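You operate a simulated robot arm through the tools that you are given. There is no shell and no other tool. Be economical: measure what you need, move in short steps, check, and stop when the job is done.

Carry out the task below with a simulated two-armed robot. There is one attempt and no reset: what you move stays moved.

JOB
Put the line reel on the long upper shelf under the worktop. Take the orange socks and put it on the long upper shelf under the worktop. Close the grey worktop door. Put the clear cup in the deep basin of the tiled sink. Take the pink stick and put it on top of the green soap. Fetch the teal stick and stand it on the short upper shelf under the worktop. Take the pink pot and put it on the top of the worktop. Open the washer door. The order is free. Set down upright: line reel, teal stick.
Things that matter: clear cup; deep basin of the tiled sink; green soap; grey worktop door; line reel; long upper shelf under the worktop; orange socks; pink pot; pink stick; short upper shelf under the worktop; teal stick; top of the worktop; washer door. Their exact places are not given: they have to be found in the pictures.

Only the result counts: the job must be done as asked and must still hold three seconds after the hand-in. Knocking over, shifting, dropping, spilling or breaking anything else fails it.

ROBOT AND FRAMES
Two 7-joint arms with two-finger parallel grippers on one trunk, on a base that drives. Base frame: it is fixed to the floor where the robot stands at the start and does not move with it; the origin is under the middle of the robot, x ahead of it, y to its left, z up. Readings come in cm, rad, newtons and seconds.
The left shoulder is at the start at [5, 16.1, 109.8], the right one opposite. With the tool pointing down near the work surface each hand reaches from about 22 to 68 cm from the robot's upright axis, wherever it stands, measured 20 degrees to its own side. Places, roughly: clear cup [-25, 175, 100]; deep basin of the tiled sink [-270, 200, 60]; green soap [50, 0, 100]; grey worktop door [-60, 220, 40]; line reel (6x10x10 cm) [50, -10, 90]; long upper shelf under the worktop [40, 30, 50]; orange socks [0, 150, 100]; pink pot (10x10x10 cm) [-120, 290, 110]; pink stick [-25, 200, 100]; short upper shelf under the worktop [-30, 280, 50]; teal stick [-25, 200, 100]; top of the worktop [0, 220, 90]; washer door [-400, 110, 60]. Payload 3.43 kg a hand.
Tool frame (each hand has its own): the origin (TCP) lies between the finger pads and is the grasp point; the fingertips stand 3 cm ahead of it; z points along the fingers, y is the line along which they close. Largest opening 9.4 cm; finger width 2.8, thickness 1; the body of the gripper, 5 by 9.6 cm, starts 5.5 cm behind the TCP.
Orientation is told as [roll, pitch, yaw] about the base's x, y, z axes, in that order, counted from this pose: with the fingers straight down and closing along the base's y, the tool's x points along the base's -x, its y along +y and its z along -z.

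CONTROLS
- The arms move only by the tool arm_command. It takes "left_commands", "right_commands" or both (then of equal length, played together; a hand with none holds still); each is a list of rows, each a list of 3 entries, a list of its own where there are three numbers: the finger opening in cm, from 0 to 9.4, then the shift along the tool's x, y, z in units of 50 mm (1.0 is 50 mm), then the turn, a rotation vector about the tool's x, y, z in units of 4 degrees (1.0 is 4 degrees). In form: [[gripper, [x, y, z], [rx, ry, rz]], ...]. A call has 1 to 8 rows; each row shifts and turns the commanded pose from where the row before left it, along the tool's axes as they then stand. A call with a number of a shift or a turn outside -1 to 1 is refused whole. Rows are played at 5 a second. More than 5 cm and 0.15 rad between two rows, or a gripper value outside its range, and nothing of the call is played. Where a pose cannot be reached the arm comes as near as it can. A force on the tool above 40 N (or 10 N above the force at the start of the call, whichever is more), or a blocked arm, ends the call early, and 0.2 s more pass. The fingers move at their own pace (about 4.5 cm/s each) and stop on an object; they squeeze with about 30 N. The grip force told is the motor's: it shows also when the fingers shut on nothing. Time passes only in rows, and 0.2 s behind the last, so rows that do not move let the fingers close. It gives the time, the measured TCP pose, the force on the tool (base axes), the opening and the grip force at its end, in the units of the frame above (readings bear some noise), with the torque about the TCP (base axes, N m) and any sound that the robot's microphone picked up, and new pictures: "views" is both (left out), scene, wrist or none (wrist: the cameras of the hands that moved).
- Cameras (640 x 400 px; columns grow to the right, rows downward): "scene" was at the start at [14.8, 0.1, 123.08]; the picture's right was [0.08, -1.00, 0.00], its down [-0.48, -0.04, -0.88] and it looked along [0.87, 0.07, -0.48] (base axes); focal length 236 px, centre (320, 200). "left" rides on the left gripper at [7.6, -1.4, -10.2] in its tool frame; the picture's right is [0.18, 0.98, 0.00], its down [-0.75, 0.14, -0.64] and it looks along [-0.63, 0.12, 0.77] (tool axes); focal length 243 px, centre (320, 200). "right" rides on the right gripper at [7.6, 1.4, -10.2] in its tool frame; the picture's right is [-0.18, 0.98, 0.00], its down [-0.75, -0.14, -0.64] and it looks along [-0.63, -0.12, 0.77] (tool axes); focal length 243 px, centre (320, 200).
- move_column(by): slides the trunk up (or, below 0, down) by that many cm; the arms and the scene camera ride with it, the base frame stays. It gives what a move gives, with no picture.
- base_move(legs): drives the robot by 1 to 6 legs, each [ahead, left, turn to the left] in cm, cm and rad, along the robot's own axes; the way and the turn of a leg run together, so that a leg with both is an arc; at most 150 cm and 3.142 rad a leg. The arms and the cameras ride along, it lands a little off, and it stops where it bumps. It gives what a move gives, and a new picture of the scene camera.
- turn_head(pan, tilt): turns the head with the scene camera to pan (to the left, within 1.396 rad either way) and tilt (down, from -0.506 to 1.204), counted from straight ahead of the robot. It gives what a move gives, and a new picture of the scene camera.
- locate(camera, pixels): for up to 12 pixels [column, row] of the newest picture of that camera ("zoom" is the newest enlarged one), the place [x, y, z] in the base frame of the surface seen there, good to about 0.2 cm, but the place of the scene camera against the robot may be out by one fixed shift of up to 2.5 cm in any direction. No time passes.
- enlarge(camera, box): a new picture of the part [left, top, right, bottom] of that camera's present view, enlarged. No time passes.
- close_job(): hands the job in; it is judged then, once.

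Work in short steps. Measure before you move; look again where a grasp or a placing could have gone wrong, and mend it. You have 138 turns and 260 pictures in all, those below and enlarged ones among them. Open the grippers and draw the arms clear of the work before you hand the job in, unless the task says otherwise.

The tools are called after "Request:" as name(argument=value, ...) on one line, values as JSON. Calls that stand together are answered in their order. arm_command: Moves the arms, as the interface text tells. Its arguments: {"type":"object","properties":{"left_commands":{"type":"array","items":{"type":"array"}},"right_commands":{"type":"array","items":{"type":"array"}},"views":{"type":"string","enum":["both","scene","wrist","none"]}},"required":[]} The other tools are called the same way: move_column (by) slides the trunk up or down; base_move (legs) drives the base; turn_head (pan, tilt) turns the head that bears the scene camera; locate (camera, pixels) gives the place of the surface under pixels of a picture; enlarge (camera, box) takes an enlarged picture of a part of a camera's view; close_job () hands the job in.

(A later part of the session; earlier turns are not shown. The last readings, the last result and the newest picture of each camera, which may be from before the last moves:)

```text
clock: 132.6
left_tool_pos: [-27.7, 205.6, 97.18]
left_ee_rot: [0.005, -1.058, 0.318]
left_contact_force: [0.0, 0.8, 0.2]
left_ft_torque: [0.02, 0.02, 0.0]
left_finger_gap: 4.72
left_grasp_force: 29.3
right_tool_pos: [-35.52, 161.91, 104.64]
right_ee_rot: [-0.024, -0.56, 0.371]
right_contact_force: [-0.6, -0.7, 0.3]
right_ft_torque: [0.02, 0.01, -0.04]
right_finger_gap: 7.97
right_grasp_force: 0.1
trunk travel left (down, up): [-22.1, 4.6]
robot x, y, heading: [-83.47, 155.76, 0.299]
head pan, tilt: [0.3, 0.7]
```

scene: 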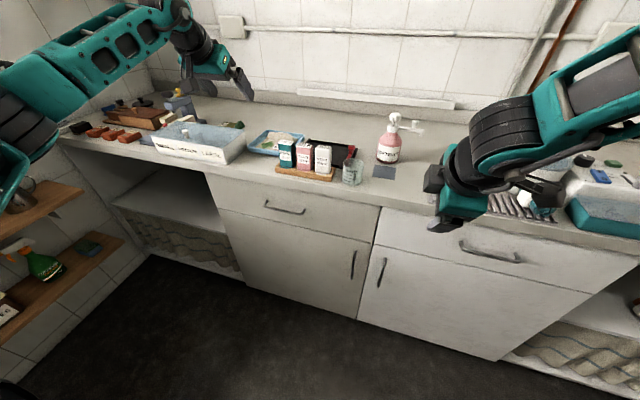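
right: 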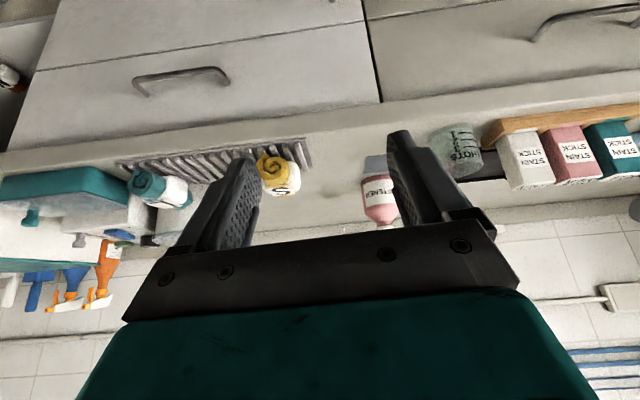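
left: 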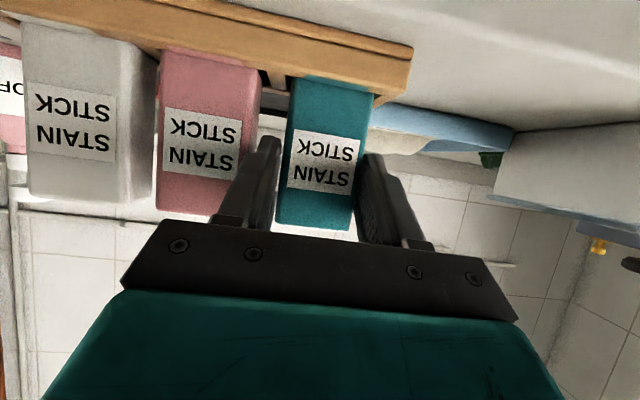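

Gripped (4.72 cm, 29 N). I lift straight up and check that only teal comes.

Request:
arm_command(left_commands=[[3, [-0.3, 0, -0.17], [0, 0, 0]], [3, [-0.6, 0, -0.34], [0, 0, 0]], [3, [-0.8, 0, -0.45], [0, 0, 0]], [3, [-0.4, 0, -0.22], [0, 0, 0]]], views="both")

```text
clock: 133.6
left_tool_pos: [-27.54, 205.42, 109.08]
left_ee_rot: [0.004, -1.054, 0.317]
left_contact_force: [-0.3, -0.4, -0.9]
left_ft_torque: [0.02, 0.03, 0.01]
left_finger_gap: 4.71
left_grasp_force: 30.4
right_tool_pos: [-35.47, 161.99, 104.61]
right_ee_rot: [-0.022, -0.559, 0.369]
right_contact_force: [-0.4, -0.7, 0.0]
right_ft_torque: [0.0, 0.0, 0.01]
right_finger_gap: 7.99
right_grasp_force: 0.0
trunk travel left (down, up): [-22.1, 4.6]
robot x, y, heading: [-83.8, 155.89, 0.297]
head pan, tilt: [0.3, 0.7]
```

scene: 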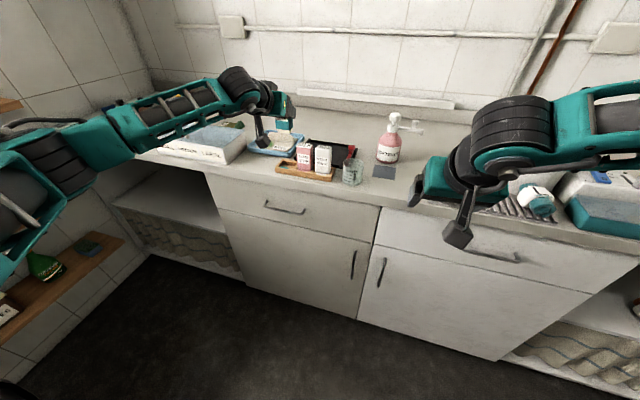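
left: 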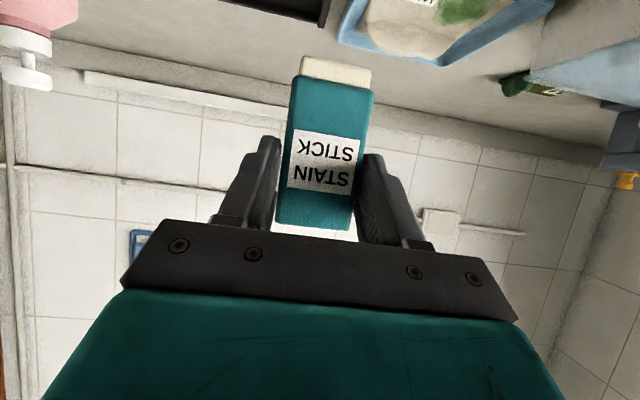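

Teal is held upright. I locate its bottom edge relative to the TCP and sample the short shelf.

Request:
locate(camera="left", pixels=[[335, 58], [335, 66], [335, 78], [312, 57], [365, 70]])

Request:
locate(camera="scene", pixels=[[140, 205], [200, 200], [170, 180], [215, 207], [118, 200], [110, 207], [165, 170], [208, 180], [150, 160]])

```text
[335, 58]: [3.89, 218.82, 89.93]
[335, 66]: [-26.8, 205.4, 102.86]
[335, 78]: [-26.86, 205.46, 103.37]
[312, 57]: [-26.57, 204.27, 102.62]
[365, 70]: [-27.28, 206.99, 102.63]
```

```text
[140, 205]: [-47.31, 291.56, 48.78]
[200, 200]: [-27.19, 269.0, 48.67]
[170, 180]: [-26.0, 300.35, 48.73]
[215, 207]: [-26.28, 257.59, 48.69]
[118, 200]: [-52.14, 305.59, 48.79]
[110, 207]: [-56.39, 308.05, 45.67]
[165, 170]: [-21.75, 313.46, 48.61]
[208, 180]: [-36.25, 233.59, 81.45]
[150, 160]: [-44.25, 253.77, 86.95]
```

Bottom is 6.6 cm below the TCP; the short bay spans v≈236–311, front u≈36.4. I back out, drive left, and lower the trunk.

Request:
base_move(legs=[[-45, 0, 0], [0, 54, 0]])

Request:
move_column(by=-22)

Request:
arm_command(left_commands=[[3, [0.87, 0, 0.45], [0, 0, 0]], [3, [0.87, 0, 0.45], [0, 0, 0]], [3, [0.87, 0, 0.45], [0, 0, 0]], [3, [0.87, 0, 0.45], [0, 0, 0]], [3, [0.5, 0, 0.7], [0, 0, 0]], [3, [0.5, 0, 0.7], [0, 0, 0]]], views="scene")

```text
clock: 138.8
left_tool_pos: [-84.39, 241.15, 108.98]
left_ee_rot: [0.002, -1.053, 0.307]
left_contact_force: [-1.4, 1.0, -0.9]
left_ft_torque: [0.02, 0.01, -0.02]
left_finger_gap: 4.76
left_grasp_force: 30.5
right_tool_pos: [-92.86, 197.91, 104.6]
right_ee_rot: [-0.024, -0.561, 0.358]
right_contact_force: [-0.6, 0.0, -0.1]
right_ft_torque: [0.0, -0.04, -0.02]
right_finger_gap: 8.02
right_grasp_force: 0.0
trunk travel left (down, up): [-22.1, 4.6]
robot x, y, heading: [-141.37, 192.05, 0.283]
head pan, tilt: [0.3, 0.7]
stopped in leg 2: the robot was blocked; the commanded pose is now the measured one
```

scene: 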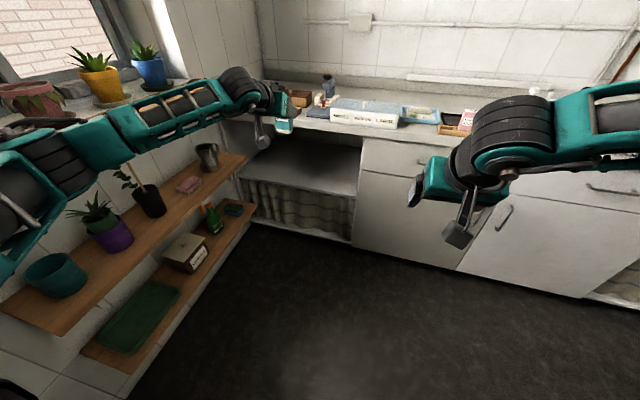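

```text
clock: 141.2
left_tool_pos: [-84.22, 241.11, 87.09]
left_ee_rot: [0.003, -1.055, 0.306]
left_contact_force: [0.0, 0.3, -0.6]
left_ft_torque: [-0.01, 0.03, -0.01]
left_finger_gap: 4.73
left_grasp_force: 29.9
right_tool_pos: [-92.92, 197.86, 82.55]
right_ee_rot: [-0.022, -0.561, 0.358]
right_contact_force: [0.0, 0.0, -0.5]
right_ft_torque: [0.01, -0.02, -0.06]
right_finger_gap: 8.0
right_grasp_force: 0.1
trunk travel left (down, up): [-0.1, 26.6]
robot x, y, heading: [-141.16, 192.19, 0.283]
head pan, tilt: [0.3, 0.7]
```

```text
clock: 142.6
left_tool_pos: [-81.52, 241.68, 59.82]
left_ee_rot: [0.005, -1.057, 0.302]
left_contact_force: [-0.1, -0.3, -0.9]
left_ft_torque: [-0.01, 0.01, -0.02]
left_finger_gap: 4.72
left_grasp_force: 30.1
right_tool_pos: [-92.85, 197.86, 82.67]
right_ee_rot: [-0.022, -0.56, 0.357]
right_contact_force: [-0.5, 0.2, 0.0]
right_ft_torque: [-0.01, -0.01, 0.01]
right_finger_gap: 8.0
right_grasp_force: 0.1
trunk travel left (down, up): [-0.1, 26.6]
robot x, y, heading: [-141.47, 192.22, 0.286]
head pan, tilt: [0.3, 0.7]
```

scene: 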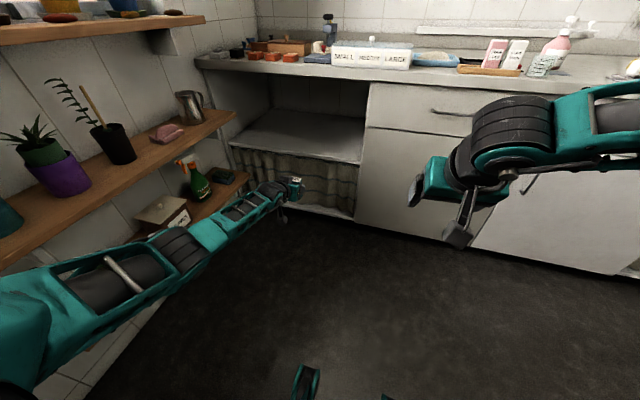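

The base got stopped again near v≈225, but the held stick is already in line with the bay (v≈255). I lower to z≈57.2 and drive in.

Request:
arm_command(left_commands=[[3, [0.24, 0, 0.12], [0, 0, 0]], [3, [0.2, 0, 0.11], [0, 0, 0]], [3, [0, 0, 0], [0, 0, 0]]], views="none")

Request:
base_move(legs=[[30, 0, 0.01]])

Request:
arm_command(left_commands=[[3, [0, 0, 0], [0, 0, 0]]], views="wrist")

```text
clock: 143.3
left_tool_pos: [-81.5, 241.87, 57.25]
left_ee_rot: [0.003, -1.056, 0.304]
left_contact_force: [0.0, 0.1, -0.8]
left_ft_torque: [-0.01, 0.03, -0.02]
left_finger_gap: 4.72
left_grasp_force: 30.1
right_tool_pos: [-92.82, 197.79, 82.68]
right_ee_rot: [-0.021, -0.56, 0.359]
right_contact_force: [-0.7, -0.7, 0.2]
right_ft_torque: [0.01, -0.02, 0.0]
right_finger_gap: 8.0
right_grasp_force: 0.1
trunk travel left (down, up): [-0.1, 26.6]
robot x, y, heading: [-141.63, 192.54, 0.286]
head pan, tilt: [0.3, 0.7]
```

```text
clock: 145.4
left_tool_pos: [-52.93, 250.69, 57.22]
left_ee_rot: [0.004, -1.056, 0.309]
left_contact_force: [-0.7, 0.6, -0.3]
left_ft_torque: [0.01, 0.02, 0.04]
left_finger_gap: 4.74
left_grasp_force: 30.1
right_tool_pos: [-63.85, 206.5, 82.68]
right_ee_rot: [-0.022, -0.561, 0.361]
right_contact_force: [-0.7, -0.6, -0.4]
right_ft_torque: [0.03, -0.03, -0.02]
right_finger_gap: 8.01
right_grasp_force: 0.1
trunk travel left (down, up): [-0.1, 26.6]
robot x, y, heading: [-112.49, 200.68, 0.288]
head pan, tilt: [0.3, 0.7]
```

scene: 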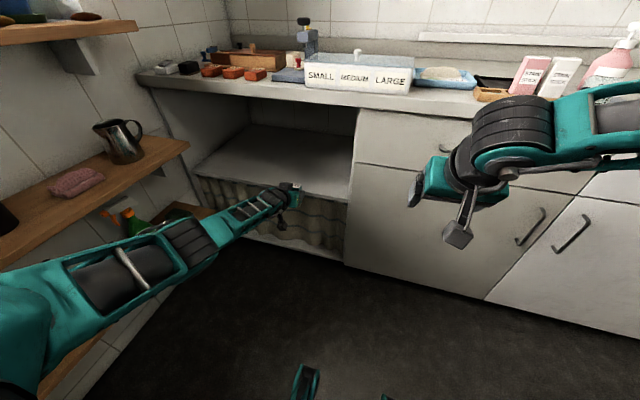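

```text
clock: 145.8
left_tool_pos: [-52.89, 250.73, 57.15]
left_ee_rot: [0.005, -1.055, 0.309]
left_contact_force: [0.1, 0.0, -0.9]
left_ft_torque: [0.01, 0.01, 0.02]
left_finger_gap: 4.74
left_grasp_force: 30.0
right_tool_pos: [-63.87, 206.63, 82.67]
right_ee_rot: [-0.023, -0.56, 0.361]
right_contact_force: [0.1, 0.0, -0.4]
right_ft_torque: [0.0, 0.01, 0.0]
right_finger_gap: 7.99
right_grasp_force: 0.1
trunk travel left (down, up): [-0.1, 26.6]
robot x, y, heading: [-112.62, 201.22, 0.291]
head pan, tilt: [0.3, 0.7]
```

left: 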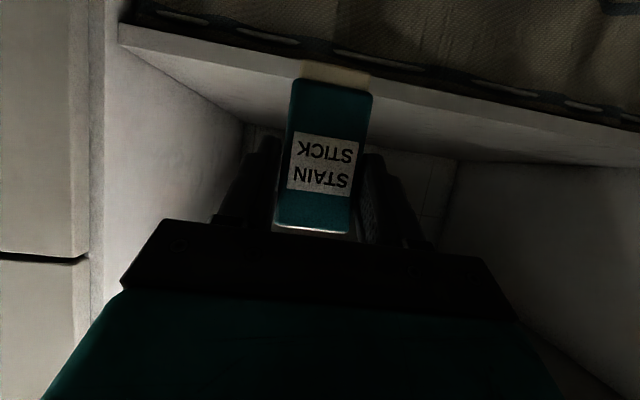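

Aligned with the bay, the stick's base is above the shelf level. I drive 21 cm further and lower until contact.

Request:
base_move(legs=[[21, 0, 0]])

Request:
arm_command(left_commands=[[3, [0.17, 0, 0.1], [0, 0, 0]], [3, [0.09, 0, 0.05], [0, 0, 0]], [3, [0.05, 0, 0.03], [0, 0, 0]], [3, [0, 0, 0], [0, 0, 0]]], views="wrist")

```text
clock: 147.5
left_tool_pos: [-32.07, 256.61, 57.02]
left_ee_rot: [0.005, -1.058, 0.305]
left_contact_force: [-0.3, 0.2, -0.5]
left_ft_torque: [0.0, 0.02, -0.02]
left_finger_gap: 4.72
left_grasp_force: 29.8
right_tool_pos: [-43.18, 212.46, 82.61]
right_ee_rot: [-0.023, -0.561, 0.36]
right_contact_force: [0.2, 0.0, -0.1]
right_ft_torque: [0.01, -0.02, 0.0]
right_finger_gap: 8.0
right_grasp_force: 0.0
trunk travel left (down, up): [-0.1, 26.6]
robot x, y, heading: [-91.9, 207.32, 0.288]
head pan, tilt: [0.3, 0.7]
```

scene: 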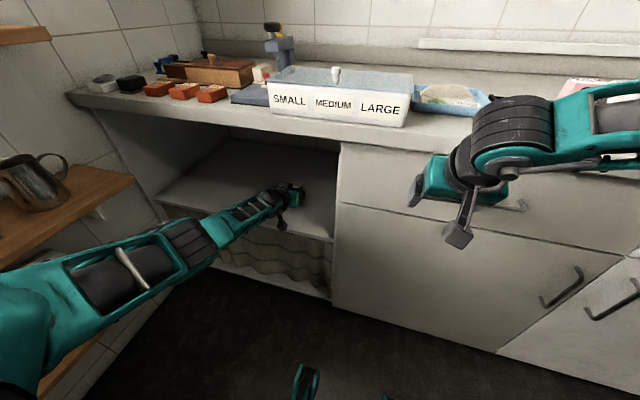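

```text
clock: 148.5
left_tool_pos: [-32.15, 256.64, 55.49]
left_ee_rot: [0.003, -1.055, 0.307]
left_contact_force: [0.2, -0.4, -0.8]
left_ft_torque: [-0.01, -0.01, -0.03]
left_finger_gap: 4.74
left_grasp_force: 29.8
right_tool_pos: [-43.37, 212.42, 82.58]
right_ee_rot: [-0.023, -0.561, 0.361]
right_contact_force: [0.1, 0.0, 0.9]
right_ft_torque: [-0.02, 0.03, 0.04]
right_finger_gap: 8.0
right_grasp_force: 0.1
trunk travel left (down, up): [-0.1, 26.6]
robot x, y, heading: [-91.91, 207.16, 0.281]
head pan, tilt: [0.3, 0.7]
```

left: 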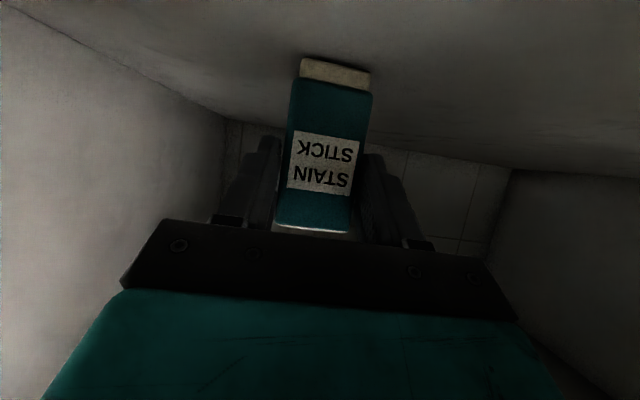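

Over the shelf, no contact yet; I lower in small steps.

Request:
arm_command(left_commands=[[3, [0.04, 0, 0.02], [0, 0, 0]], [3, [0.03, 0, 0.017], [0, 0, 0]], [3, [0, 0, 0], [0, 0, 0]]], views="none")

Request:
locate(camera="left", pixels=[[335, 62], [312, 60], [335, 45], [300, 40], [365, 70]])

```text
clock: 149.3
left_tool_pos: [-32.28, 256.57, 55.46]
left_ee_rot: [0.003, -1.058, 0.307]
left_contact_force: [-0.1, 0.3, -0.5]
left_ft_torque: [0.0, -0.02, 0.02]
left_finger_gap: 4.74
left_grasp_force: 29.9
left hand out of reach, approached as far as the arm can: row 2
right_tool_pos: [-43.19, 212.53, 82.71]
right_ee_rot: [-0.022, -0.561, 0.36]
right_contact_force: [-0.3, 0.5, 0.4]
right_ft_torque: [-0.04, -0.01, 0.0]
right_finger_gap: 7.99
right_grasp_force: 0.1
trunk travel left (down, up): [-0.1, 26.6]
robot x, y, heading: [-91.89, 206.77, 0.284]
head pan, tilt: [0.3, 0.7]
```

```text
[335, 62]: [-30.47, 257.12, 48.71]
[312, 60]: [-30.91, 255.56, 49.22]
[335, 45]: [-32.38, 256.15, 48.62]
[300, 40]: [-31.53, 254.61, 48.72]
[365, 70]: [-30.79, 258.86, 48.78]
```

The bottom is ~0.2 cm above the shelf (48.7) at reach limit. I retract 1.5 cm while lowering 0.4 cm.

Request:
arm_command(left_commands=[[3, [0.15, 0, -0.26], [0, 0, 0]], [3, [0.05, 0, 0.025], [0, 0, 0]], [3, [0.04, 0, 0.02], [0, 0, 0]], [3, [0, 0, 0], [0, 0, 0]]], views="wrist")

```text
clock: 150.3
left_tool_pos: [-32.58, 256.53, 55.12]
left_ee_rot: [0.005, -1.07, 0.306]
left_contact_force: [1.3, 1.2, 27.0]
left_ft_torque: [0.12, -0.36, -0.02]
left_finger_gap: 4.74
left_grasp_force: 30.0
left hand out of reach, approached as far as the arm can: row 1
right_tool_pos: [-43.45, 212.54, 82.78]
right_ee_rot: [-0.021, -0.564, 0.358]
right_contact_force: [-0.3, -0.8, 0.0]
right_ft_torque: [-0.01, -0.01, 0.04]
right_finger_gap: 7.99
right_grasp_force: 0.0
trunk travel left (down, up): [-0.1, 26.6]
robot x, y, heading: [-91.81, 207.12, 0.288]
head pan, tilt: [0.3, 0.7]
```

left: 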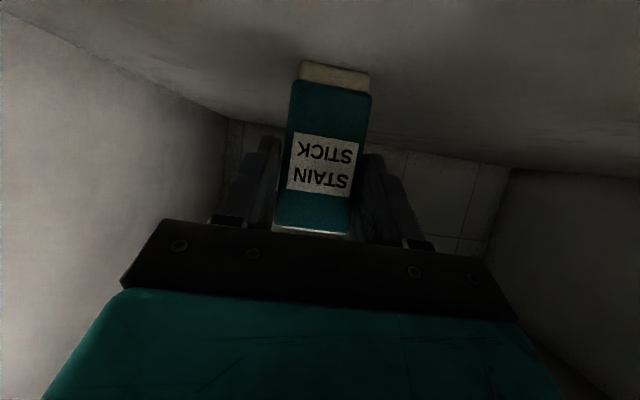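

In contact (27 N up). I release and check.

Request:
arm_command(left_commands=[[5.6, [-0.03, 0, -0.017], [0, 0, 0]], [6.6, [0, 0, 0], [0, 0, 0]], [7.4, [0, 0, 0], [0, 0, 0]], [7.4, [0, 0, 0], [0, 0, 0]]], views="wrist")

Request:
base_move(legs=[[-15, 0, 0]])

Request:
base_move(legs=[[-25, 0, 0.01]])

```text
clock: 151.3
left_tool_pos: [-33.04, 256.41, 54.4]
left_ee_rot: [0.006, -1.056, 0.307]
left_contact_force: [-0.4, 0.4, -0.2]
left_ft_torque: [0.0, -0.01, 0.03]
left_finger_gap: 7.38
left_grasp_force: 0.1
right_tool_pos: [-43.28, 212.39, 82.72]
right_ee_rot: [-0.023, -0.562, 0.36]
right_contact_force: [0.1, -0.2, 0.1]
right_ft_torque: [-0.02, 0.01, 0.0]
right_finger_gap: 8.02
right_grasp_force: 0.0
trunk travel left (down, up): [-0.1, 26.6]
robot x, y, heading: [-91.86, 207.16, 0.285]
head pan, tilt: [0.3, 0.7]
```

left: 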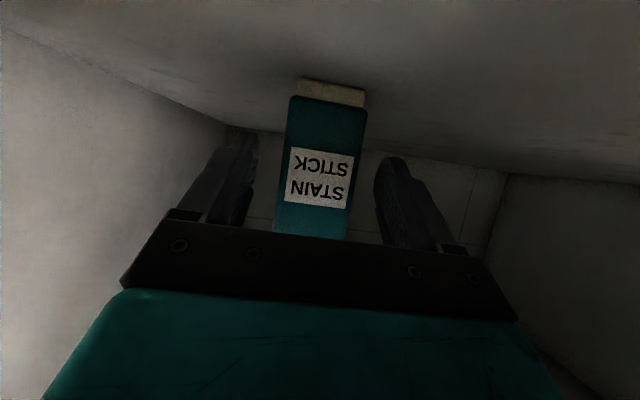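

```text
clock: 152.7
left_tool_pos: [-47.29, 252.32, 54.37]
left_ee_rot: [0.005, -1.055, 0.308]
left_contact_force: [0.0, 0.0, 0.3]
left_ft_torque: [0.0, 0.01, -0.04]
left_finger_gap: 7.41
left_grasp_force: 0.0
right_tool_pos: [-57.64, 208.2, 82.63]
right_ee_rot: [-0.022, -0.56, 0.36]
right_contact_force: [0.0, 0.5, 0.2]
right_ft_torque: [0.0, -0.01, 0.0]
right_finger_gap: 8.0
right_grasp_force: 0.1
trunk travel left (down, up): [-0.1, 26.6]
robot x, y, heading: [-106.19, 202.86, 0.289]
head pan, tilt: [0.3, 0.7]
```

scene: 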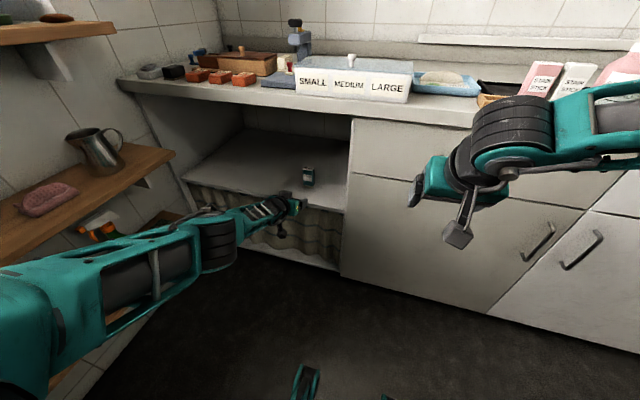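

```text
clock: 154.5
left_tool_pos: [-71.75, 245.82, 54.49]
left_ee_rot: [0.005, -1.056, 0.318]
left_contact_force: [-0.5, 0.1, 0.3]
left_ft_torque: [-0.02, 0.0, -0.01]
left_finger_gap: 7.41
left_grasp_force: 0.0
right_tool_pos: [-81.55, 201.71, 82.66]
right_ee_rot: [-0.023, -0.561, 0.371]
right_contact_force: [0.4, -0.1, -0.5]
right_ft_torque: [0.0, 0.0, -0.01]
right_finger_gap: 8.0
right_grasp_force: 0.1
trunk travel left (down, up): [-0.1, 26.6]
robot x, y, heading: [-130.18, 195.53, 0.305]
head pan, tilt: [0.3, 0.7]
```

scene: 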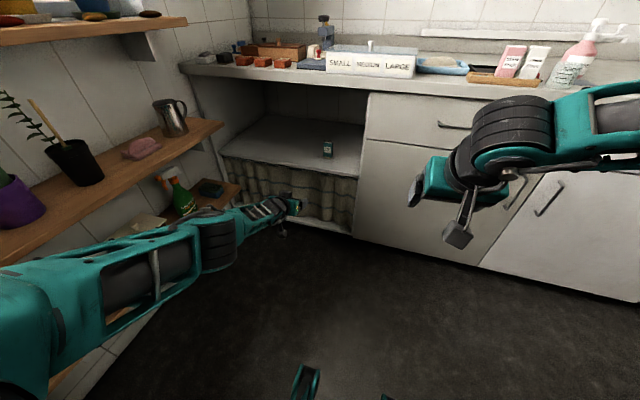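

The teal stick stands on the short shelf. Next the pink pot: I raise trunk and left arm and look toward the window shelf.

Request:
move_column(by=24)

Request:
arm_command(left_commands=[[9.4, [-0.5, 0, -0.8], [0, 0, 0]], [9.4, [-0.6, 0, -0.75], [0, 0, 0]], [9.4, [-0.6, 0, -0.75], [0, 0, 0]], [9.4, [-0.6, 0, -0.75], [0, 0, 0]], [9.4, [-0.6, 0, -0.75], [0, 0, 0]], [9.4, [-0.8, 0, -0.45], [0, 0, 0]], [9.4, [-0.8, 0, -0.45], [0, 0, 0]]], views="none")

Request:
turn_head(pan=0.95, tilt=0.35)

```text
clock: 157.0
left_tool_pos: [-71.76, 245.79, 78.36]
left_ee_rot: [0.006, -1.057, 0.318]
left_contact_force: [0.1, 0.3, -0.5]
left_ft_torque: [0.01, 0.0, 0.0]
left_finger_gap: 7.39
left_grasp_force: 0.1
right_tool_pos: [-81.55, 201.78, 106.78]
right_ee_rot: [-0.021, -0.558, 0.371]
right_contact_force: [0.0, 0.0, -0.4]
right_ft_torque: [0.02, -0.03, 0.0]
right_finger_gap: 7.98
right_grasp_force: 0.1
trunk travel left (down, up): [-24.1, 2.6]
robot x, y, heading: [-130.06, 195.81, 0.3]
head pan, tilt: [0.3, 0.7]
```

```text
clock: 158.6
left_tool_pos: [-71.57, 245.85, 78.77]
left_ee_rot: [0.006, -1.055, 0.318]
left_contact_force: [-0.5, -0.3, -0.6]
left_ft_torque: [-0.03, 0.0, -0.01]
left_finger_gap: 9.4
left_grasp_force: 0.1
left hand out of reach, approached as far as the arm can: row 1, 2, 3, 4, 5, 6, 7
right_tool_pos: [-81.43, 201.73, 106.63]
right_ee_rot: [-0.023, -0.56, 0.371]
right_contact_force: [-0.7, -0.6, 0.1]
right_ft_torque: [0.01, -0.01, -0.02]
right_finger_gap: 8.01
right_grasp_force: 0.0
trunk travel left (down, up): [-24.1, 2.6]
robot x, y, heading: [-130.29, 195.63, 0.302]
head pan, tilt: [0.3, 0.7]
```

```text
clock: 159.6
left_tool_pos: [-71.54, 245.9, 78.78]
left_ee_rot: [0.005, -1.056, 0.318]
left_contact_force: [0.3, 0.0, 0.5]
left_ft_torque: [-0.02, -0.01, -0.02]
left_finger_gap: 9.38
left_grasp_force: 0.1
right_tool_pos: [-81.51, 201.7, 106.73]
right_ee_rot: [-0.023, -0.56, 0.372]
right_contact_force: [0.2, -0.7, 0.1]
right_ft_torque: [0.01, 0.01, 0.04]
right_finger_gap: 8.0
right_grasp_force: 0.1
trunk travel left (down, up): [-24.1, 2.6]
robot x, y, heading: [-130.02, 195.39, 0.297]
head pan, tilt: [0.949, 0.351]
```

scene: 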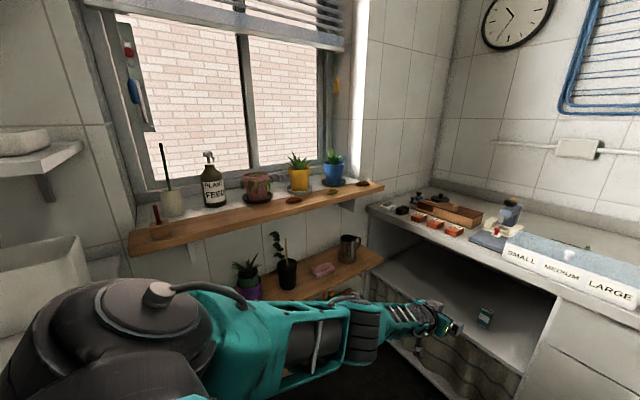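

The pink pot is at (257,187) on the window shelf. I locate it and raise the left arm straight up.

Request:
locate(camera="scene", pixels=[[257, 187], [242, 180], [272, 180], [257, 176], [258, 202], [259, 206], [212, 190], [297, 180], [293, 200], [180, 230], [380, 190], [258, 213]])

Request:
enlarge(camera="scene", box=[130, 130, 400, 300])

Request:
arm_command(left_commands=[[9.4, [-0.87, 0, -0.4], [0, 0, 0]], [9.4, [-0.87, 0, -0.4], [0, 0, 0]], [9.4, [-0.87, 0, -0.4], [0, 0, 0]], [9.4, [-0.87, 0, -0.49], [0, 0, 0]], [9.4, [-0.87, 0, -0.49], [0, 0, 0]], [9.4, [-0.87, 0, -0.49], [0, 0, 0]]], views="none")

```text
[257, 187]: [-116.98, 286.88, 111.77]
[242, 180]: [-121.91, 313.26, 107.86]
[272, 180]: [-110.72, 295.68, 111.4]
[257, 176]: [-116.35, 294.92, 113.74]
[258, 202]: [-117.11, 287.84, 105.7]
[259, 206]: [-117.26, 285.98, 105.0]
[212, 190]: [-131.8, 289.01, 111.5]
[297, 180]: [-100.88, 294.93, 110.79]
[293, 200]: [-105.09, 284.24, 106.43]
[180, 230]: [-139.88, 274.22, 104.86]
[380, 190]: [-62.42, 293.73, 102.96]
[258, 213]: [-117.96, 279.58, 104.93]
```

```text
2.35 times, centred on (265, 215) of scene
```

zoom: 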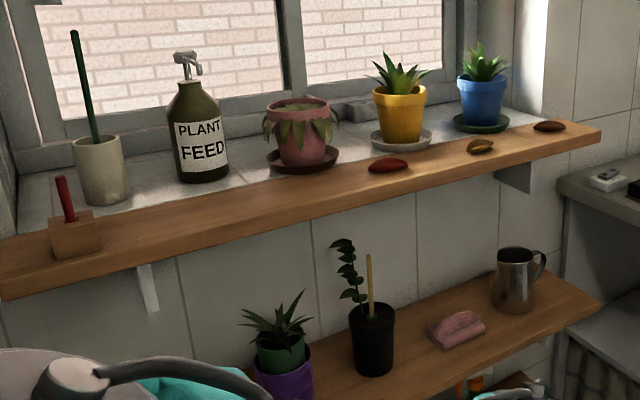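

```text
clock: 161.0
left_tool_pos: [-71.45, 245.97, 78.9]
left_ee_rot: [0.006, -1.056, 0.319]
left_contact_force: [0.8, 0.4, 0.6]
left_ft_torque: [-0.03, -0.02, 0.01]
left_finger_gap: 9.36
left_grasp_force: 0.1
left hand out of reach, approached as far as the arm can: row 1, 2, 3, 4, 5, 6
right_tool_pos: [-81.56, 201.67, 106.67]
right_ee_rot: [-0.022, -0.561, 0.372]
right_contact_force: [0.2, -0.3, -0.1]
right_ft_torque: [-0.01, -0.03, 0.02]
right_finger_gap: 7.99
right_grasp_force: 0.1
trunk travel left (down, up): [-24.1, 2.6]
robot x, y, heading: [-130.15, 195.7, 0.298]
head pan, tilt: [0.949, 0.351]
```

The pot is at about (−117,290), z 105–114, on a saucer. The left arm doesn't move up in this pose, so I try un-pitching it first.

Request:
arm_command(left_commands=[[9.4, [0, 0, 0], [0, 1, 0]], [9.4, [0, 0, 0], [0, 1, 0]], [9.4, [0, 0, 0], [0, 1, 0]], [9.4, [0, 0, 0], [0, 1, 0]], [9.4, [-0.4, 0, -0.4], [0, 0, 0]], [9.4, [-0.4, 0, -0.4], [0, 0, 0]]], views="none")

```text
clock: 162.4
left_tool_pos: [-71.99, 245.75, 84.8]
left_ee_rot: [0.003, -0.777, 0.32]
left_contact_force: [0.4, -0.9, -0.5]
left_ft_torque: [0.01, -0.01, 0.01]
left_finger_gap: 9.4
left_grasp_force: 0.1
left hand out of reach, approached as far as the arm can: row 3, 4
right_tool_pos: [-81.43, 201.75, 106.73]
right_ee_rot: [-0.023, -0.56, 0.372]
right_contact_force: [0.6, 0.0, 0.6]
right_ft_torque: [0.0, -0.02, 0.01]
right_finger_gap: 7.99
right_grasp_force: 0.0
trunk travel left (down, up): [-24.1, 2.6]
robot x, y, heading: [-130.45, 195.68, 0.3]
head pan, tilt: [0.949, 0.351]
```

Moving again. I retract the left arm up/back and pitch the right hand forward for the pot (closing horizontally).

Request:
arm_command(left_commands=[[9.4, [-0.6, 0, -0.7], [0, 0, 0]], [9.4, [-0.3, 0, -0.9], [0, 0, 0]], [9.4, [0.1, 0, -0.97], [0, 0, 0]], [9.4, [0.1, 0, -0.97], [0, 0, 0]], [9.4, [0.1, 0, -0.97], [0, 0, 0]], [9.4, [0.1, 0, -0.97], [0, 0, 0]], [9.4, [0.1, 0, -0.97], [0, 0, 0]], [9.4, [0.1, 0, -0.97], [0, 0, 0]]], right_commands=[[9.4, [0, 0, 0], [0, -1, 0]], [9.4, [0, 0, 0], [0, -1, 0]], [9.4, [0, 0, 0], [0, -1, 0]], [9.4, [0, 0, 0], [0, -1, 0]], [9.4, [0, 0, 0], [0, -1, 0]], [9.4, [0, 0, 0], [0, -1, 0]], [9.4, [0, 0, 0], [0, -1, 0]], [9.4, [0, 0, 0], [0, 0, 0]]], views="none")

Request:
base_move(legs=[[20, -15, 0]])

```text
clock: 164.2
left_tool_pos: [-95.91, 237.96, 112.64]
left_ee_rot: [0.005, -0.776, 0.317]
left_contact_force: [0.7, -0.6, 0.1]
left_ft_torque: [-0.02, -0.02, 0.01]
left_finger_gap: 9.4
left_grasp_force: 0.0
right_tool_pos: [-81.54, 201.68, 106.77]
right_ee_rot: [-0.038, -1.05, 0.39]
right_contact_force: [0.1, 0.1, -0.2]
right_ft_torque: [0.02, 0.01, 0.0]
right_finger_gap: 9.4
right_grasp_force: 0.0
trunk travel left (down, up): [-24.1, 2.6]
robot x, y, heading: [-130.1, 195.7, 0.3]
head pan, tilt: [0.949, 0.351]
```

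```text
clock: 166.0
left_tool_pos: [-72.48, 229.39, 112.5]
left_ee_rot: [0.005, -0.776, 0.317]
left_contact_force: [-0.6, -1.0, 0.5]
left_ft_torque: [0.02, -0.04, 0.01]
left_finger_gap: 9.38
left_grasp_force: 0.1
right_tool_pos: [-58.34, 192.96, 106.73]
right_ee_rot: [-0.036, -1.046, 0.389]
right_contact_force: [0.3, -0.3, 0.1]
right_ft_torque: [0.0, -0.02, 0.02]
right_finger_gap: 9.4
right_grasp_force: 0.1
trunk travel left (down, up): [-24.1, 2.6]
robot x, y, heading: [-106.93, 187.02, 0.298]
head pan, tilt: [0.949, 0.351]
```

scene: 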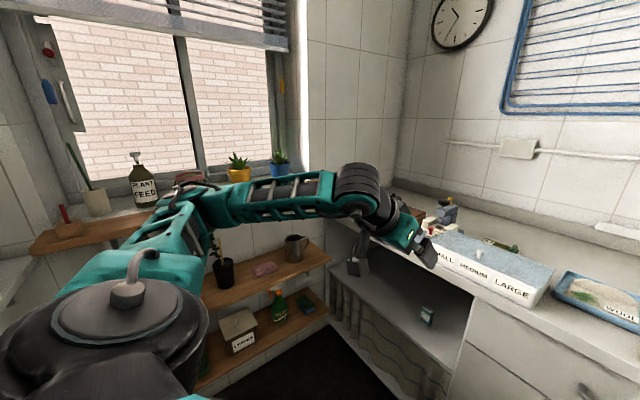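

Now I turn to face the window shelf and drive closer.

Request:
base_move(legs=[[0, 0, 1.57], [30, -12, 0]])

Request:
turn_head(pan=-0.1, tilt=0.5)

Request:
arm_command(right_commands=[[9.4, [0, 0, 0], [0, 0, 0]]], views="wrist")

```text
clock: 172.0
left_tool_pos: [-146.2, 253.64, 112.58]
left_ee_rot: [0.005, -0.777, 1.883]
left_contact_force: [0.4, 0.1, 0.1]
left_ft_torque: [-0.01, 0.01, 0.01]
left_finger_gap: 9.42
left_grasp_force: 0.0
right_tool_pos: [-109.78, 267.79, 106.69]
right_ee_rot: [-0.036, -1.048, 1.955]
right_contact_force: [0.4, -0.2, -0.1]
right_ft_torque: [-0.03, 0.0, 0.03]
right_finger_gap: 9.4
right_grasp_force: 0.0
trunk travel left (down, up): [-24.1, 2.6]
robot x, y, heading: [-103.88, 218.92, 1.862]
head pan, tilt: [0.949, 0.351]
```

scene: 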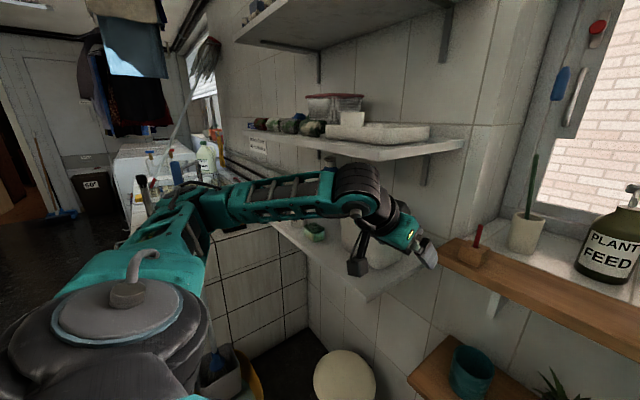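

```text
clock: 173.3
left_tool_pos: [-146.12, 253.77, 112.61]
left_ee_rot: [0.004, -0.778, 1.882]
left_contact_force: [-0.4, -0.4, -0.7]
left_ft_torque: [0.02, -0.06, -0.02]
left_finger_gap: 9.42
left_grasp_force: 0.1
right_tool_pos: [-109.88, 267.71, 106.72]
right_ee_rot: [-0.04, -1.047, 1.954]
right_contact_force: [-0.6, 0.8, 0.7]
right_ft_torque: [0.01, -0.03, 0.0]
right_finger_gap: 9.4
right_grasp_force: 0.1
trunk travel left (down, up): [-24.1, 2.6]
robot x, y, heading: [-103.97, 219.09, 1.861]
head pan, tilt: [-0.099, 0.499]
```

scene: 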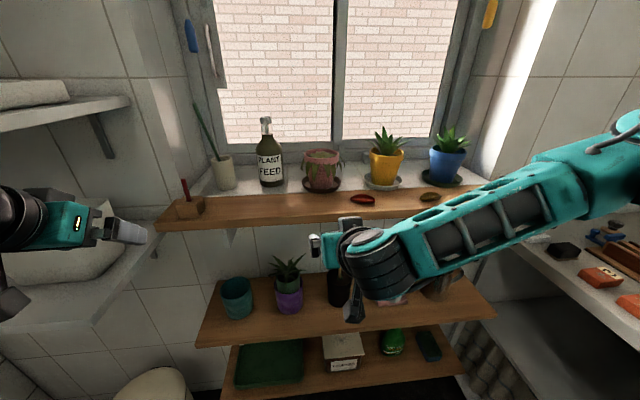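

```text
clock: 173.7
left_tool_pos: [-146.19, 253.74, 112.49]
left_ee_rot: [0.004, -0.778, 1.882]
left_contact_force: [0.6, 0.2, 0.0]
left_ft_torque: [-0.01, 0.01, -0.02]
left_finger_gap: 9.4
left_grasp_force: 0.1
right_tool_pos: [-109.83, 267.71, 106.76]
right_ee_rot: [-0.038, -1.047, 1.954]
right_contact_force: [0.1, 0.0, 0.4]
right_ft_torque: [-0.02, 0.02, 0.02]
right_finger_gap: 9.42
right_grasp_force: 0.1
trunk travel left (down, up): [-24.1, 2.6]
robot x, y, heading: [-104.11, 219.44, 1.86]
head pan, tilt: [-0.099, 0.499]
```

right: 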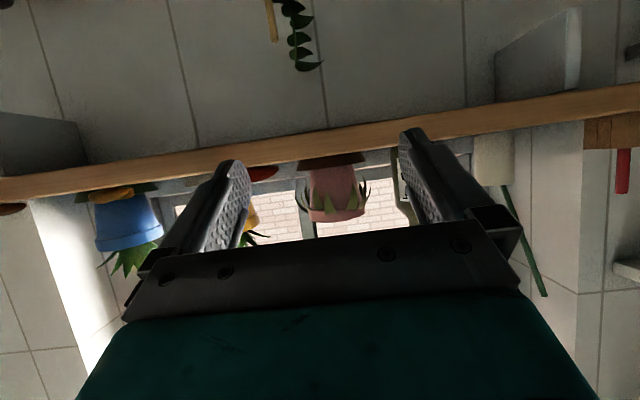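

The pot is well framed at (335,190) in the right wrist view. I locate it and pull the left arm back for safety.

Request:
locate(camera="right", pixels=[[335, 175], [335, 195], [315, 178], [355, 178], [312, 200], [360, 200], [335, 160], [300, 160], [362, 155], [335, 215], [330, 140], [310, 205]])

Request:
enlarge(camera="right", box=[240, 120, 440, 245])

Request:
arm_command(left_commands=[[9.4, [0.7, 0, -0.69], [0, 0, 0]], [9.4, [0.7, 0, -0.69], [0, 0, 0]], [9.4, [0.7, 0, -0.69], [0, 0, 0]], [9.4, [0, 0, 0], [0, 0, 0]]], right_commands=[[9.4, [0, 0, 0], [0.45, 0, 0.5]], [9.4, [-0.26, 0, -0.15], [0.45, 0, 0.5]], [9.4, [-0.26, 0, -0.15], [0.45, 0, 0.5]], [9.4, [0, 0, 0], [0, 0, 0]]], views="wrist")

```text
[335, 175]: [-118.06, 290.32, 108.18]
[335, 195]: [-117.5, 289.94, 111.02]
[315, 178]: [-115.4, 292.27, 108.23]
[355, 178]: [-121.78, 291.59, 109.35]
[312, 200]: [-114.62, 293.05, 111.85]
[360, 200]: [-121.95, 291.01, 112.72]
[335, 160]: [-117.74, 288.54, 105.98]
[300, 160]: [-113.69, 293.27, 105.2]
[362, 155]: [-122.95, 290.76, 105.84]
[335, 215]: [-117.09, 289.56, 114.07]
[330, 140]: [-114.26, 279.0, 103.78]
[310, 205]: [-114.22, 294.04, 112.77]
```

```text
3.20 times, centred on (340, 182) of right
```

zoom: 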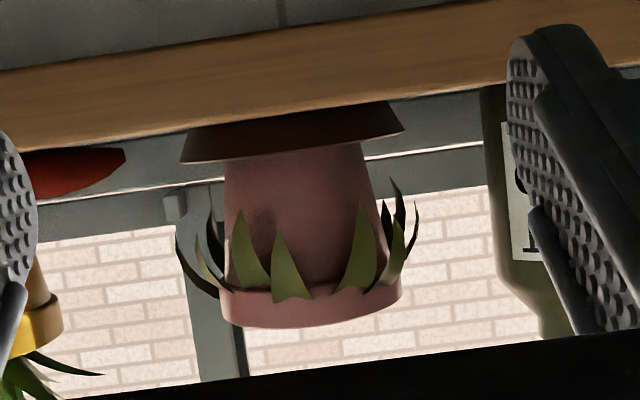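

```text
clock: 174.7
left_tool_pos: [-146.44, 245.19, 114.77]
left_ee_rot: [0.002, -0.777, 1.883]
left_contact_force: [-0.1, -0.6, 0.1]
left_ft_torque: [-0.01, 0.06, 0.02]
left_finger_gap: 9.41
left_grasp_force: 0.0
left hand out of reach, approached as far as the arm can: row 2, 3
right_tool_pos: [-109.59, 267.78, 109.71]
right_ee_rot: [0.051, -1.047, 1.744]
right_contact_force: [-0.2, -0.1, -0.7]
right_ft_torque: [0.0, 0.0, -0.01]
right_finger_gap: 9.4
right_grasp_force: 0.0
trunk travel left (down, up): [-24.1, 2.6]
robot x, y, heading: [-104.01, 218.88, 1.858]
head pan, tilt: [-0.099, 0.499]
```

right: 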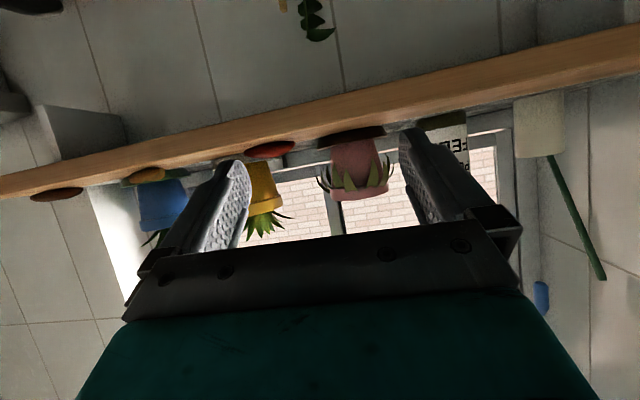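
left: 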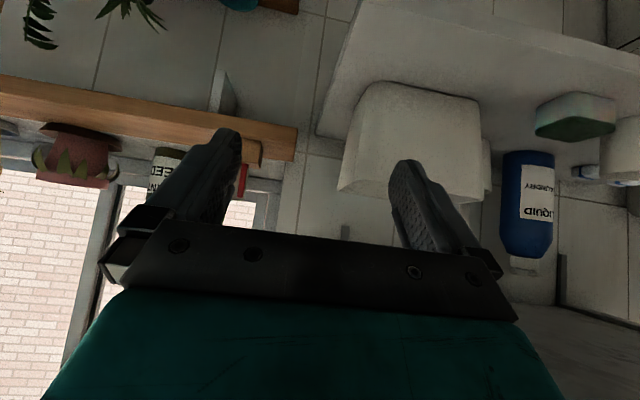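

I overshot the yaw, so I correct it, shift left 2 cm and extend the right arm 13 cm towards the pot.

Request:
arm_command(right_commands=[[9.4, [0, 0.2, 0], [-0.45, 0, -0.5]], [9.4, [0, 0.2, 0], [-0.3, 0, -0.33]], [9.4, [-0.45, 0, 0.78], [0, 0, 0]], [9.4, [-0.45, 0, 0.78], [0, 0, 0]], [9.4, [-0.45, 0, 0.78], [0, 0, 0]], [9.4, [0, 0, 0], [0, 0, 0]]], views="wrist")

Request:
locate(camera="left", pixels=[[350, 180], [420, 100], [470, 180], [530, 250], [260, 140]])

```text
clock: 176.1
left_tool_pos: [-146.41, 245.1, 114.74]
left_ee_rot: [0.004, -0.778, 1.883]
left_contact_force: [0.1, -0.6, 0.1]
left_ft_torque: [-0.01, -0.01, 0.0]
left_finger_gap: 9.37
left_grasp_force: 0.0
right_tool_pos: [-115.47, 280.39, 110.1]
right_ee_rot: [0.004, -1.048, 1.86]
right_contact_force: [-0.1, 0.2, -0.2]
right_ft_torque: [0.02, -0.01, 0.0]
right_finger_gap: 9.4
right_grasp_force: 0.1
trunk travel left (down, up): [-24.1, 2.6]
robot x, y, heading: [-104.07, 219.03, 1.858]
head pan, tilt: [-0.099, 0.499]
```

right: 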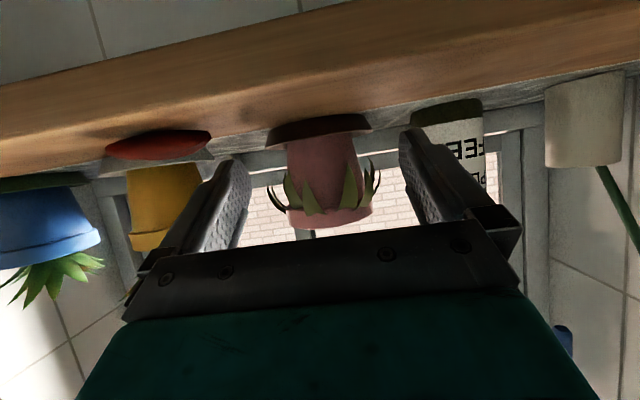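

```text
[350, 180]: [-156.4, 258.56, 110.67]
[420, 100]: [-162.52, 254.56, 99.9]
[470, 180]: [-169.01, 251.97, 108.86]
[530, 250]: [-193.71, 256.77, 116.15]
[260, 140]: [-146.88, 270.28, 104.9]
```

The pot is centred between the fingers. I advance 8 cm more, checking force.

Request:
arm_command(right_commands=[[9.4, [-0.4, 0, 0.7], [0, 0, 0]], [9.4, [-0.4, 0, 0.7], [0, 0, 0]], [9.4, [0, 0, 0], [0, 0, 0]]], views="wrist")

```text
clock: 176.9
left_tool_pos: [-146.41, 245.02, 114.69]
left_ee_rot: [0.004, -0.774, 1.885]
left_contact_force: [0.3, -0.7, -0.6]
left_ft_torque: [0.01, -0.01, 0.0]
left_finger_gap: 9.38
left_grasp_force: 0.2
right_tool_pos: [-117.98, 287.96, 109.72]
right_ee_rot: [0.002, -1.049, 1.862]
right_contact_force: [-0.3, -0.1, 0.0]
right_ft_torque: [0.0, 0.03, -0.01]
right_finger_gap: 9.42
right_grasp_force: 0.0
trunk travel left (down, up): [-24.1, 2.6]
robot x, y, heading: [-104.02, 219.17, 1.86]
head pan, tilt: [-0.099, 0.499]
```

right: 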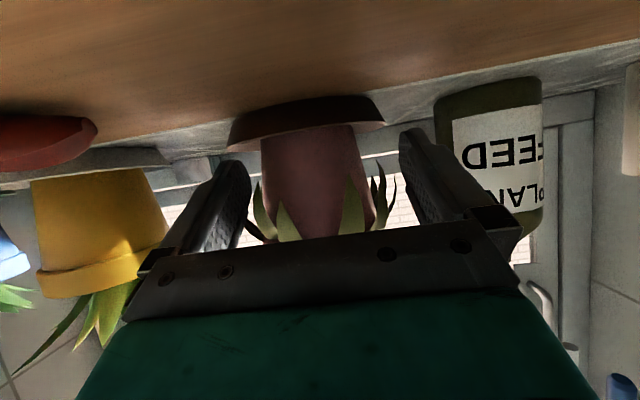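

I advance 4 cm more and close on the pot body.

Request:
arm_command(right_commands=[[9.4, [-0.2, 0, 0.37], [0, 0, 0]], [9.4, [-0.18, 0, 0.36], [0, 0, 0]], [7, [0, 0, 0], [0, 0, 0]], [5, [0, 0, 0], [0, 0, 0]], [4, [0, 0, 0], [0, 0, 0]], [4, [0, 0, 0], [0, 0, 0]]], views="both")

```text
clock: 178.3
left_tool_pos: [-146.41, 245.14, 114.71]
left_ee_rot: [0.004, -0.775, 1.883]
left_contact_force: [0.5, 0.2, -0.2]
left_ft_torque: [-0.04, 0.02, -0.02]
left_finger_gap: 9.38
left_grasp_force: 0.0
right_tool_pos: [-119.32, 291.98, 109.42]
right_ee_rot: [0.002, -1.048, 1.862]
right_contact_force: [0.0, 1.9, 0.1]
right_ft_torque: [0.03, -0.05, -0.01]
right_finger_gap: 7.99
right_grasp_force: 29.8
trunk travel left (down, up): [-24.1, 2.6]
robot x, y, heading: [-104.07, 219.11, 1.86]
head pan, tilt: [-0.099, 0.499]
```

scene: 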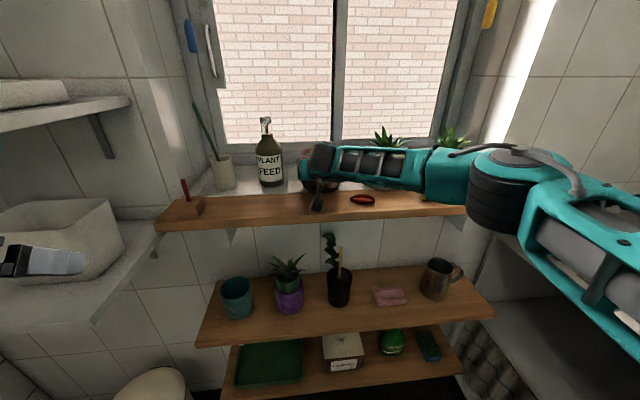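
right: 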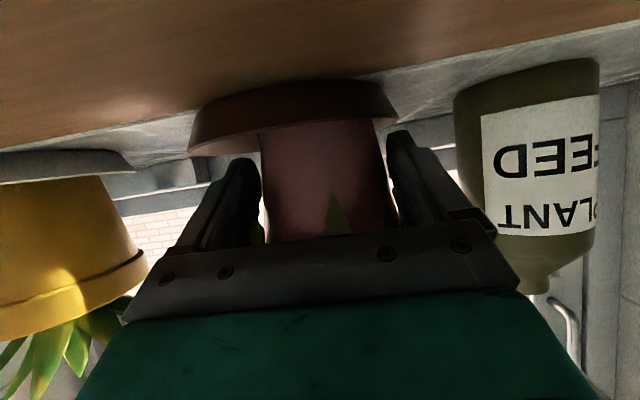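

Gripped at 8 cm. I lift 6 cm and check.

Request:
arm_command(right_commands=[[4, [-0.25, 0, -0.145], [0, 0, 0]], [4, [-0.4, 0, -0.23], [0, 0, 0]], [4, [-0.4, 0, -0.23], [0, 0, 0]], [4, [0, 0, 0], [0, 0, 0]]], views="wrist")

```text
clock: 179.3
left_tool_pos: [-146.47, 245.11, 114.67]
left_ee_rot: [0.005, -0.775, 1.884]
left_contact_force: [0.0, -0.4, 0.3]
left_ft_torque: [-0.01, -0.02, 0.02]
left_finger_gap: 9.41
left_grasp_force: 0.1
right_tool_pos: [-119.23, 292.14, 115.51]
right_ee_rot: [0.001, -1.048, 1.86]
right_contact_force: [-0.7, 0.5, -4.1]
right_ft_torque: [-0.11, -0.01, 0.0]
right_finger_gap: 7.97
right_grasp_force: 29.3
trunk travel left (down, up): [-24.1, 2.6]
robot x, y, heading: [-104.06, 219.36, 1.861]
head pan, tilt: [-0.099, 0.499]
```

right: 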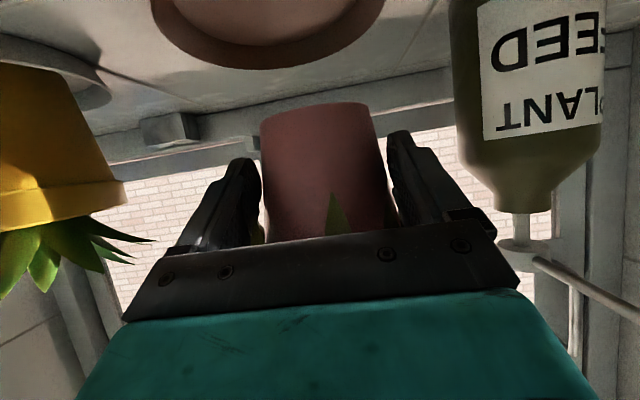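

The pot is up and the saucer stays. I locate the pot's bottom and back away, then turn to face the worktop.

Request:
locate(camera="right", pixels=[[320, 110], [300, 115], [350, 110]])

Request:
base_move(legs=[[-32, 0, 0], [0, 15, 0], [0, -8, -1.56], [0, -30, 0]])

Request:
turn_head(pan=0.1, tilt=0.55)

```text
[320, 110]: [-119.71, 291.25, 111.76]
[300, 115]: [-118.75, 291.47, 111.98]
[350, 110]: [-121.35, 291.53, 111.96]
```

```text
clock: 187.8
left_tool_pos: [-68.8, 196.36, 114.69]
left_ee_rot: [0.002, -0.774, 0.357]
left_contact_force: [-1.1, 0.2, 0.2]
left_ft_torque: [0.01, 0.02, 0.01]
left_finger_gap: 9.42
left_grasp_force: 0.1
right_tool_pos: [-20.83, 171.26, 115.4]
right_ee_rot: [0.004, -1.049, 0.334]
right_contact_force: [0.0, -0.6, -5.0]
right_ft_torque: [-0.03, 0.12, 0.0]
right_finger_gap: 7.95
right_grasp_force: 30.2
trunk travel left (down, up): [-24.1, 2.6]
robot x, y, heading: [-93.08, 153.1, 0.334]
head pan, tilt: [-0.099, 0.499]
```

scene: 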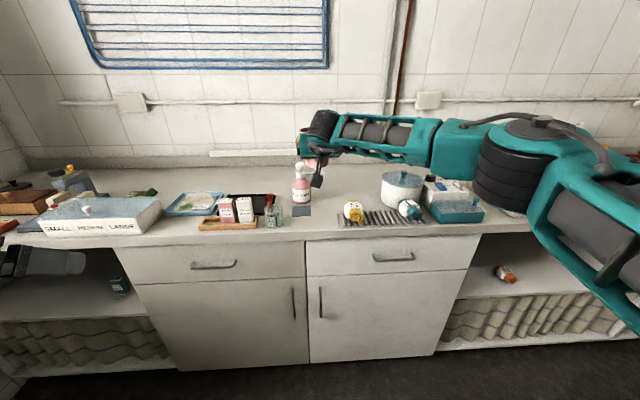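

```text
clock: 188.5
left_tool_pos: [-68.87, 196.45, 114.71]
left_ee_rot: [0.002, -0.775, 0.357]
left_contact_force: [0.4, 0.2, -0.6]
left_ft_torque: [0.0, -0.02, 0.02]
left_finger_gap: 9.4
left_grasp_force: 0.0
right_tool_pos: [-20.81, 171.39, 115.43]
right_ee_rot: [0.0, -1.046, 0.337]
right_contact_force: [0.4, -0.2, -4.2]
right_ft_torque: [-0.03, 0.12, -0.01]
right_finger_gap: 7.92
right_grasp_force: 30.4
trunk travel left (down, up): [-24.1, 2.6]
robot x, y, heading: [-93.06, 152.91, 0.335]
head pan, tilt: [0.099, 0.55]
```

scene: 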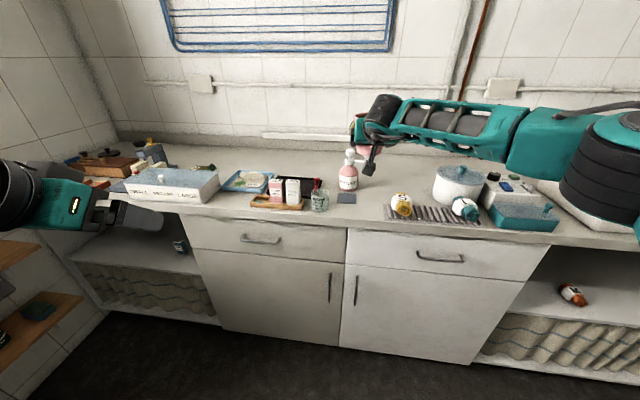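

There is bare worktop between the softener (347,170) and the steamer (458,185). I locate spots there.

Request:
locate(camera="scene", pixels=[[400, 175], [375, 190], [370, 205], [340, 198], [353, 198], [385, 212], [348, 185], [436, 190], [400, 205], [388, 190], [360, 150], [320, 205]])

```text
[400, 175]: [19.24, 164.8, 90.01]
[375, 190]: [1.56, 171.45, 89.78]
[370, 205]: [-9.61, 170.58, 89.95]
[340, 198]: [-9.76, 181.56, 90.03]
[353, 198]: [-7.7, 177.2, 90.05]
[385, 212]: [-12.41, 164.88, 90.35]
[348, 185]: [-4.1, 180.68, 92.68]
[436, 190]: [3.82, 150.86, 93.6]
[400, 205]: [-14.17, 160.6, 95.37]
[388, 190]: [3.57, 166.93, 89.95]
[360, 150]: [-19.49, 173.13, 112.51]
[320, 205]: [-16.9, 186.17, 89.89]
```

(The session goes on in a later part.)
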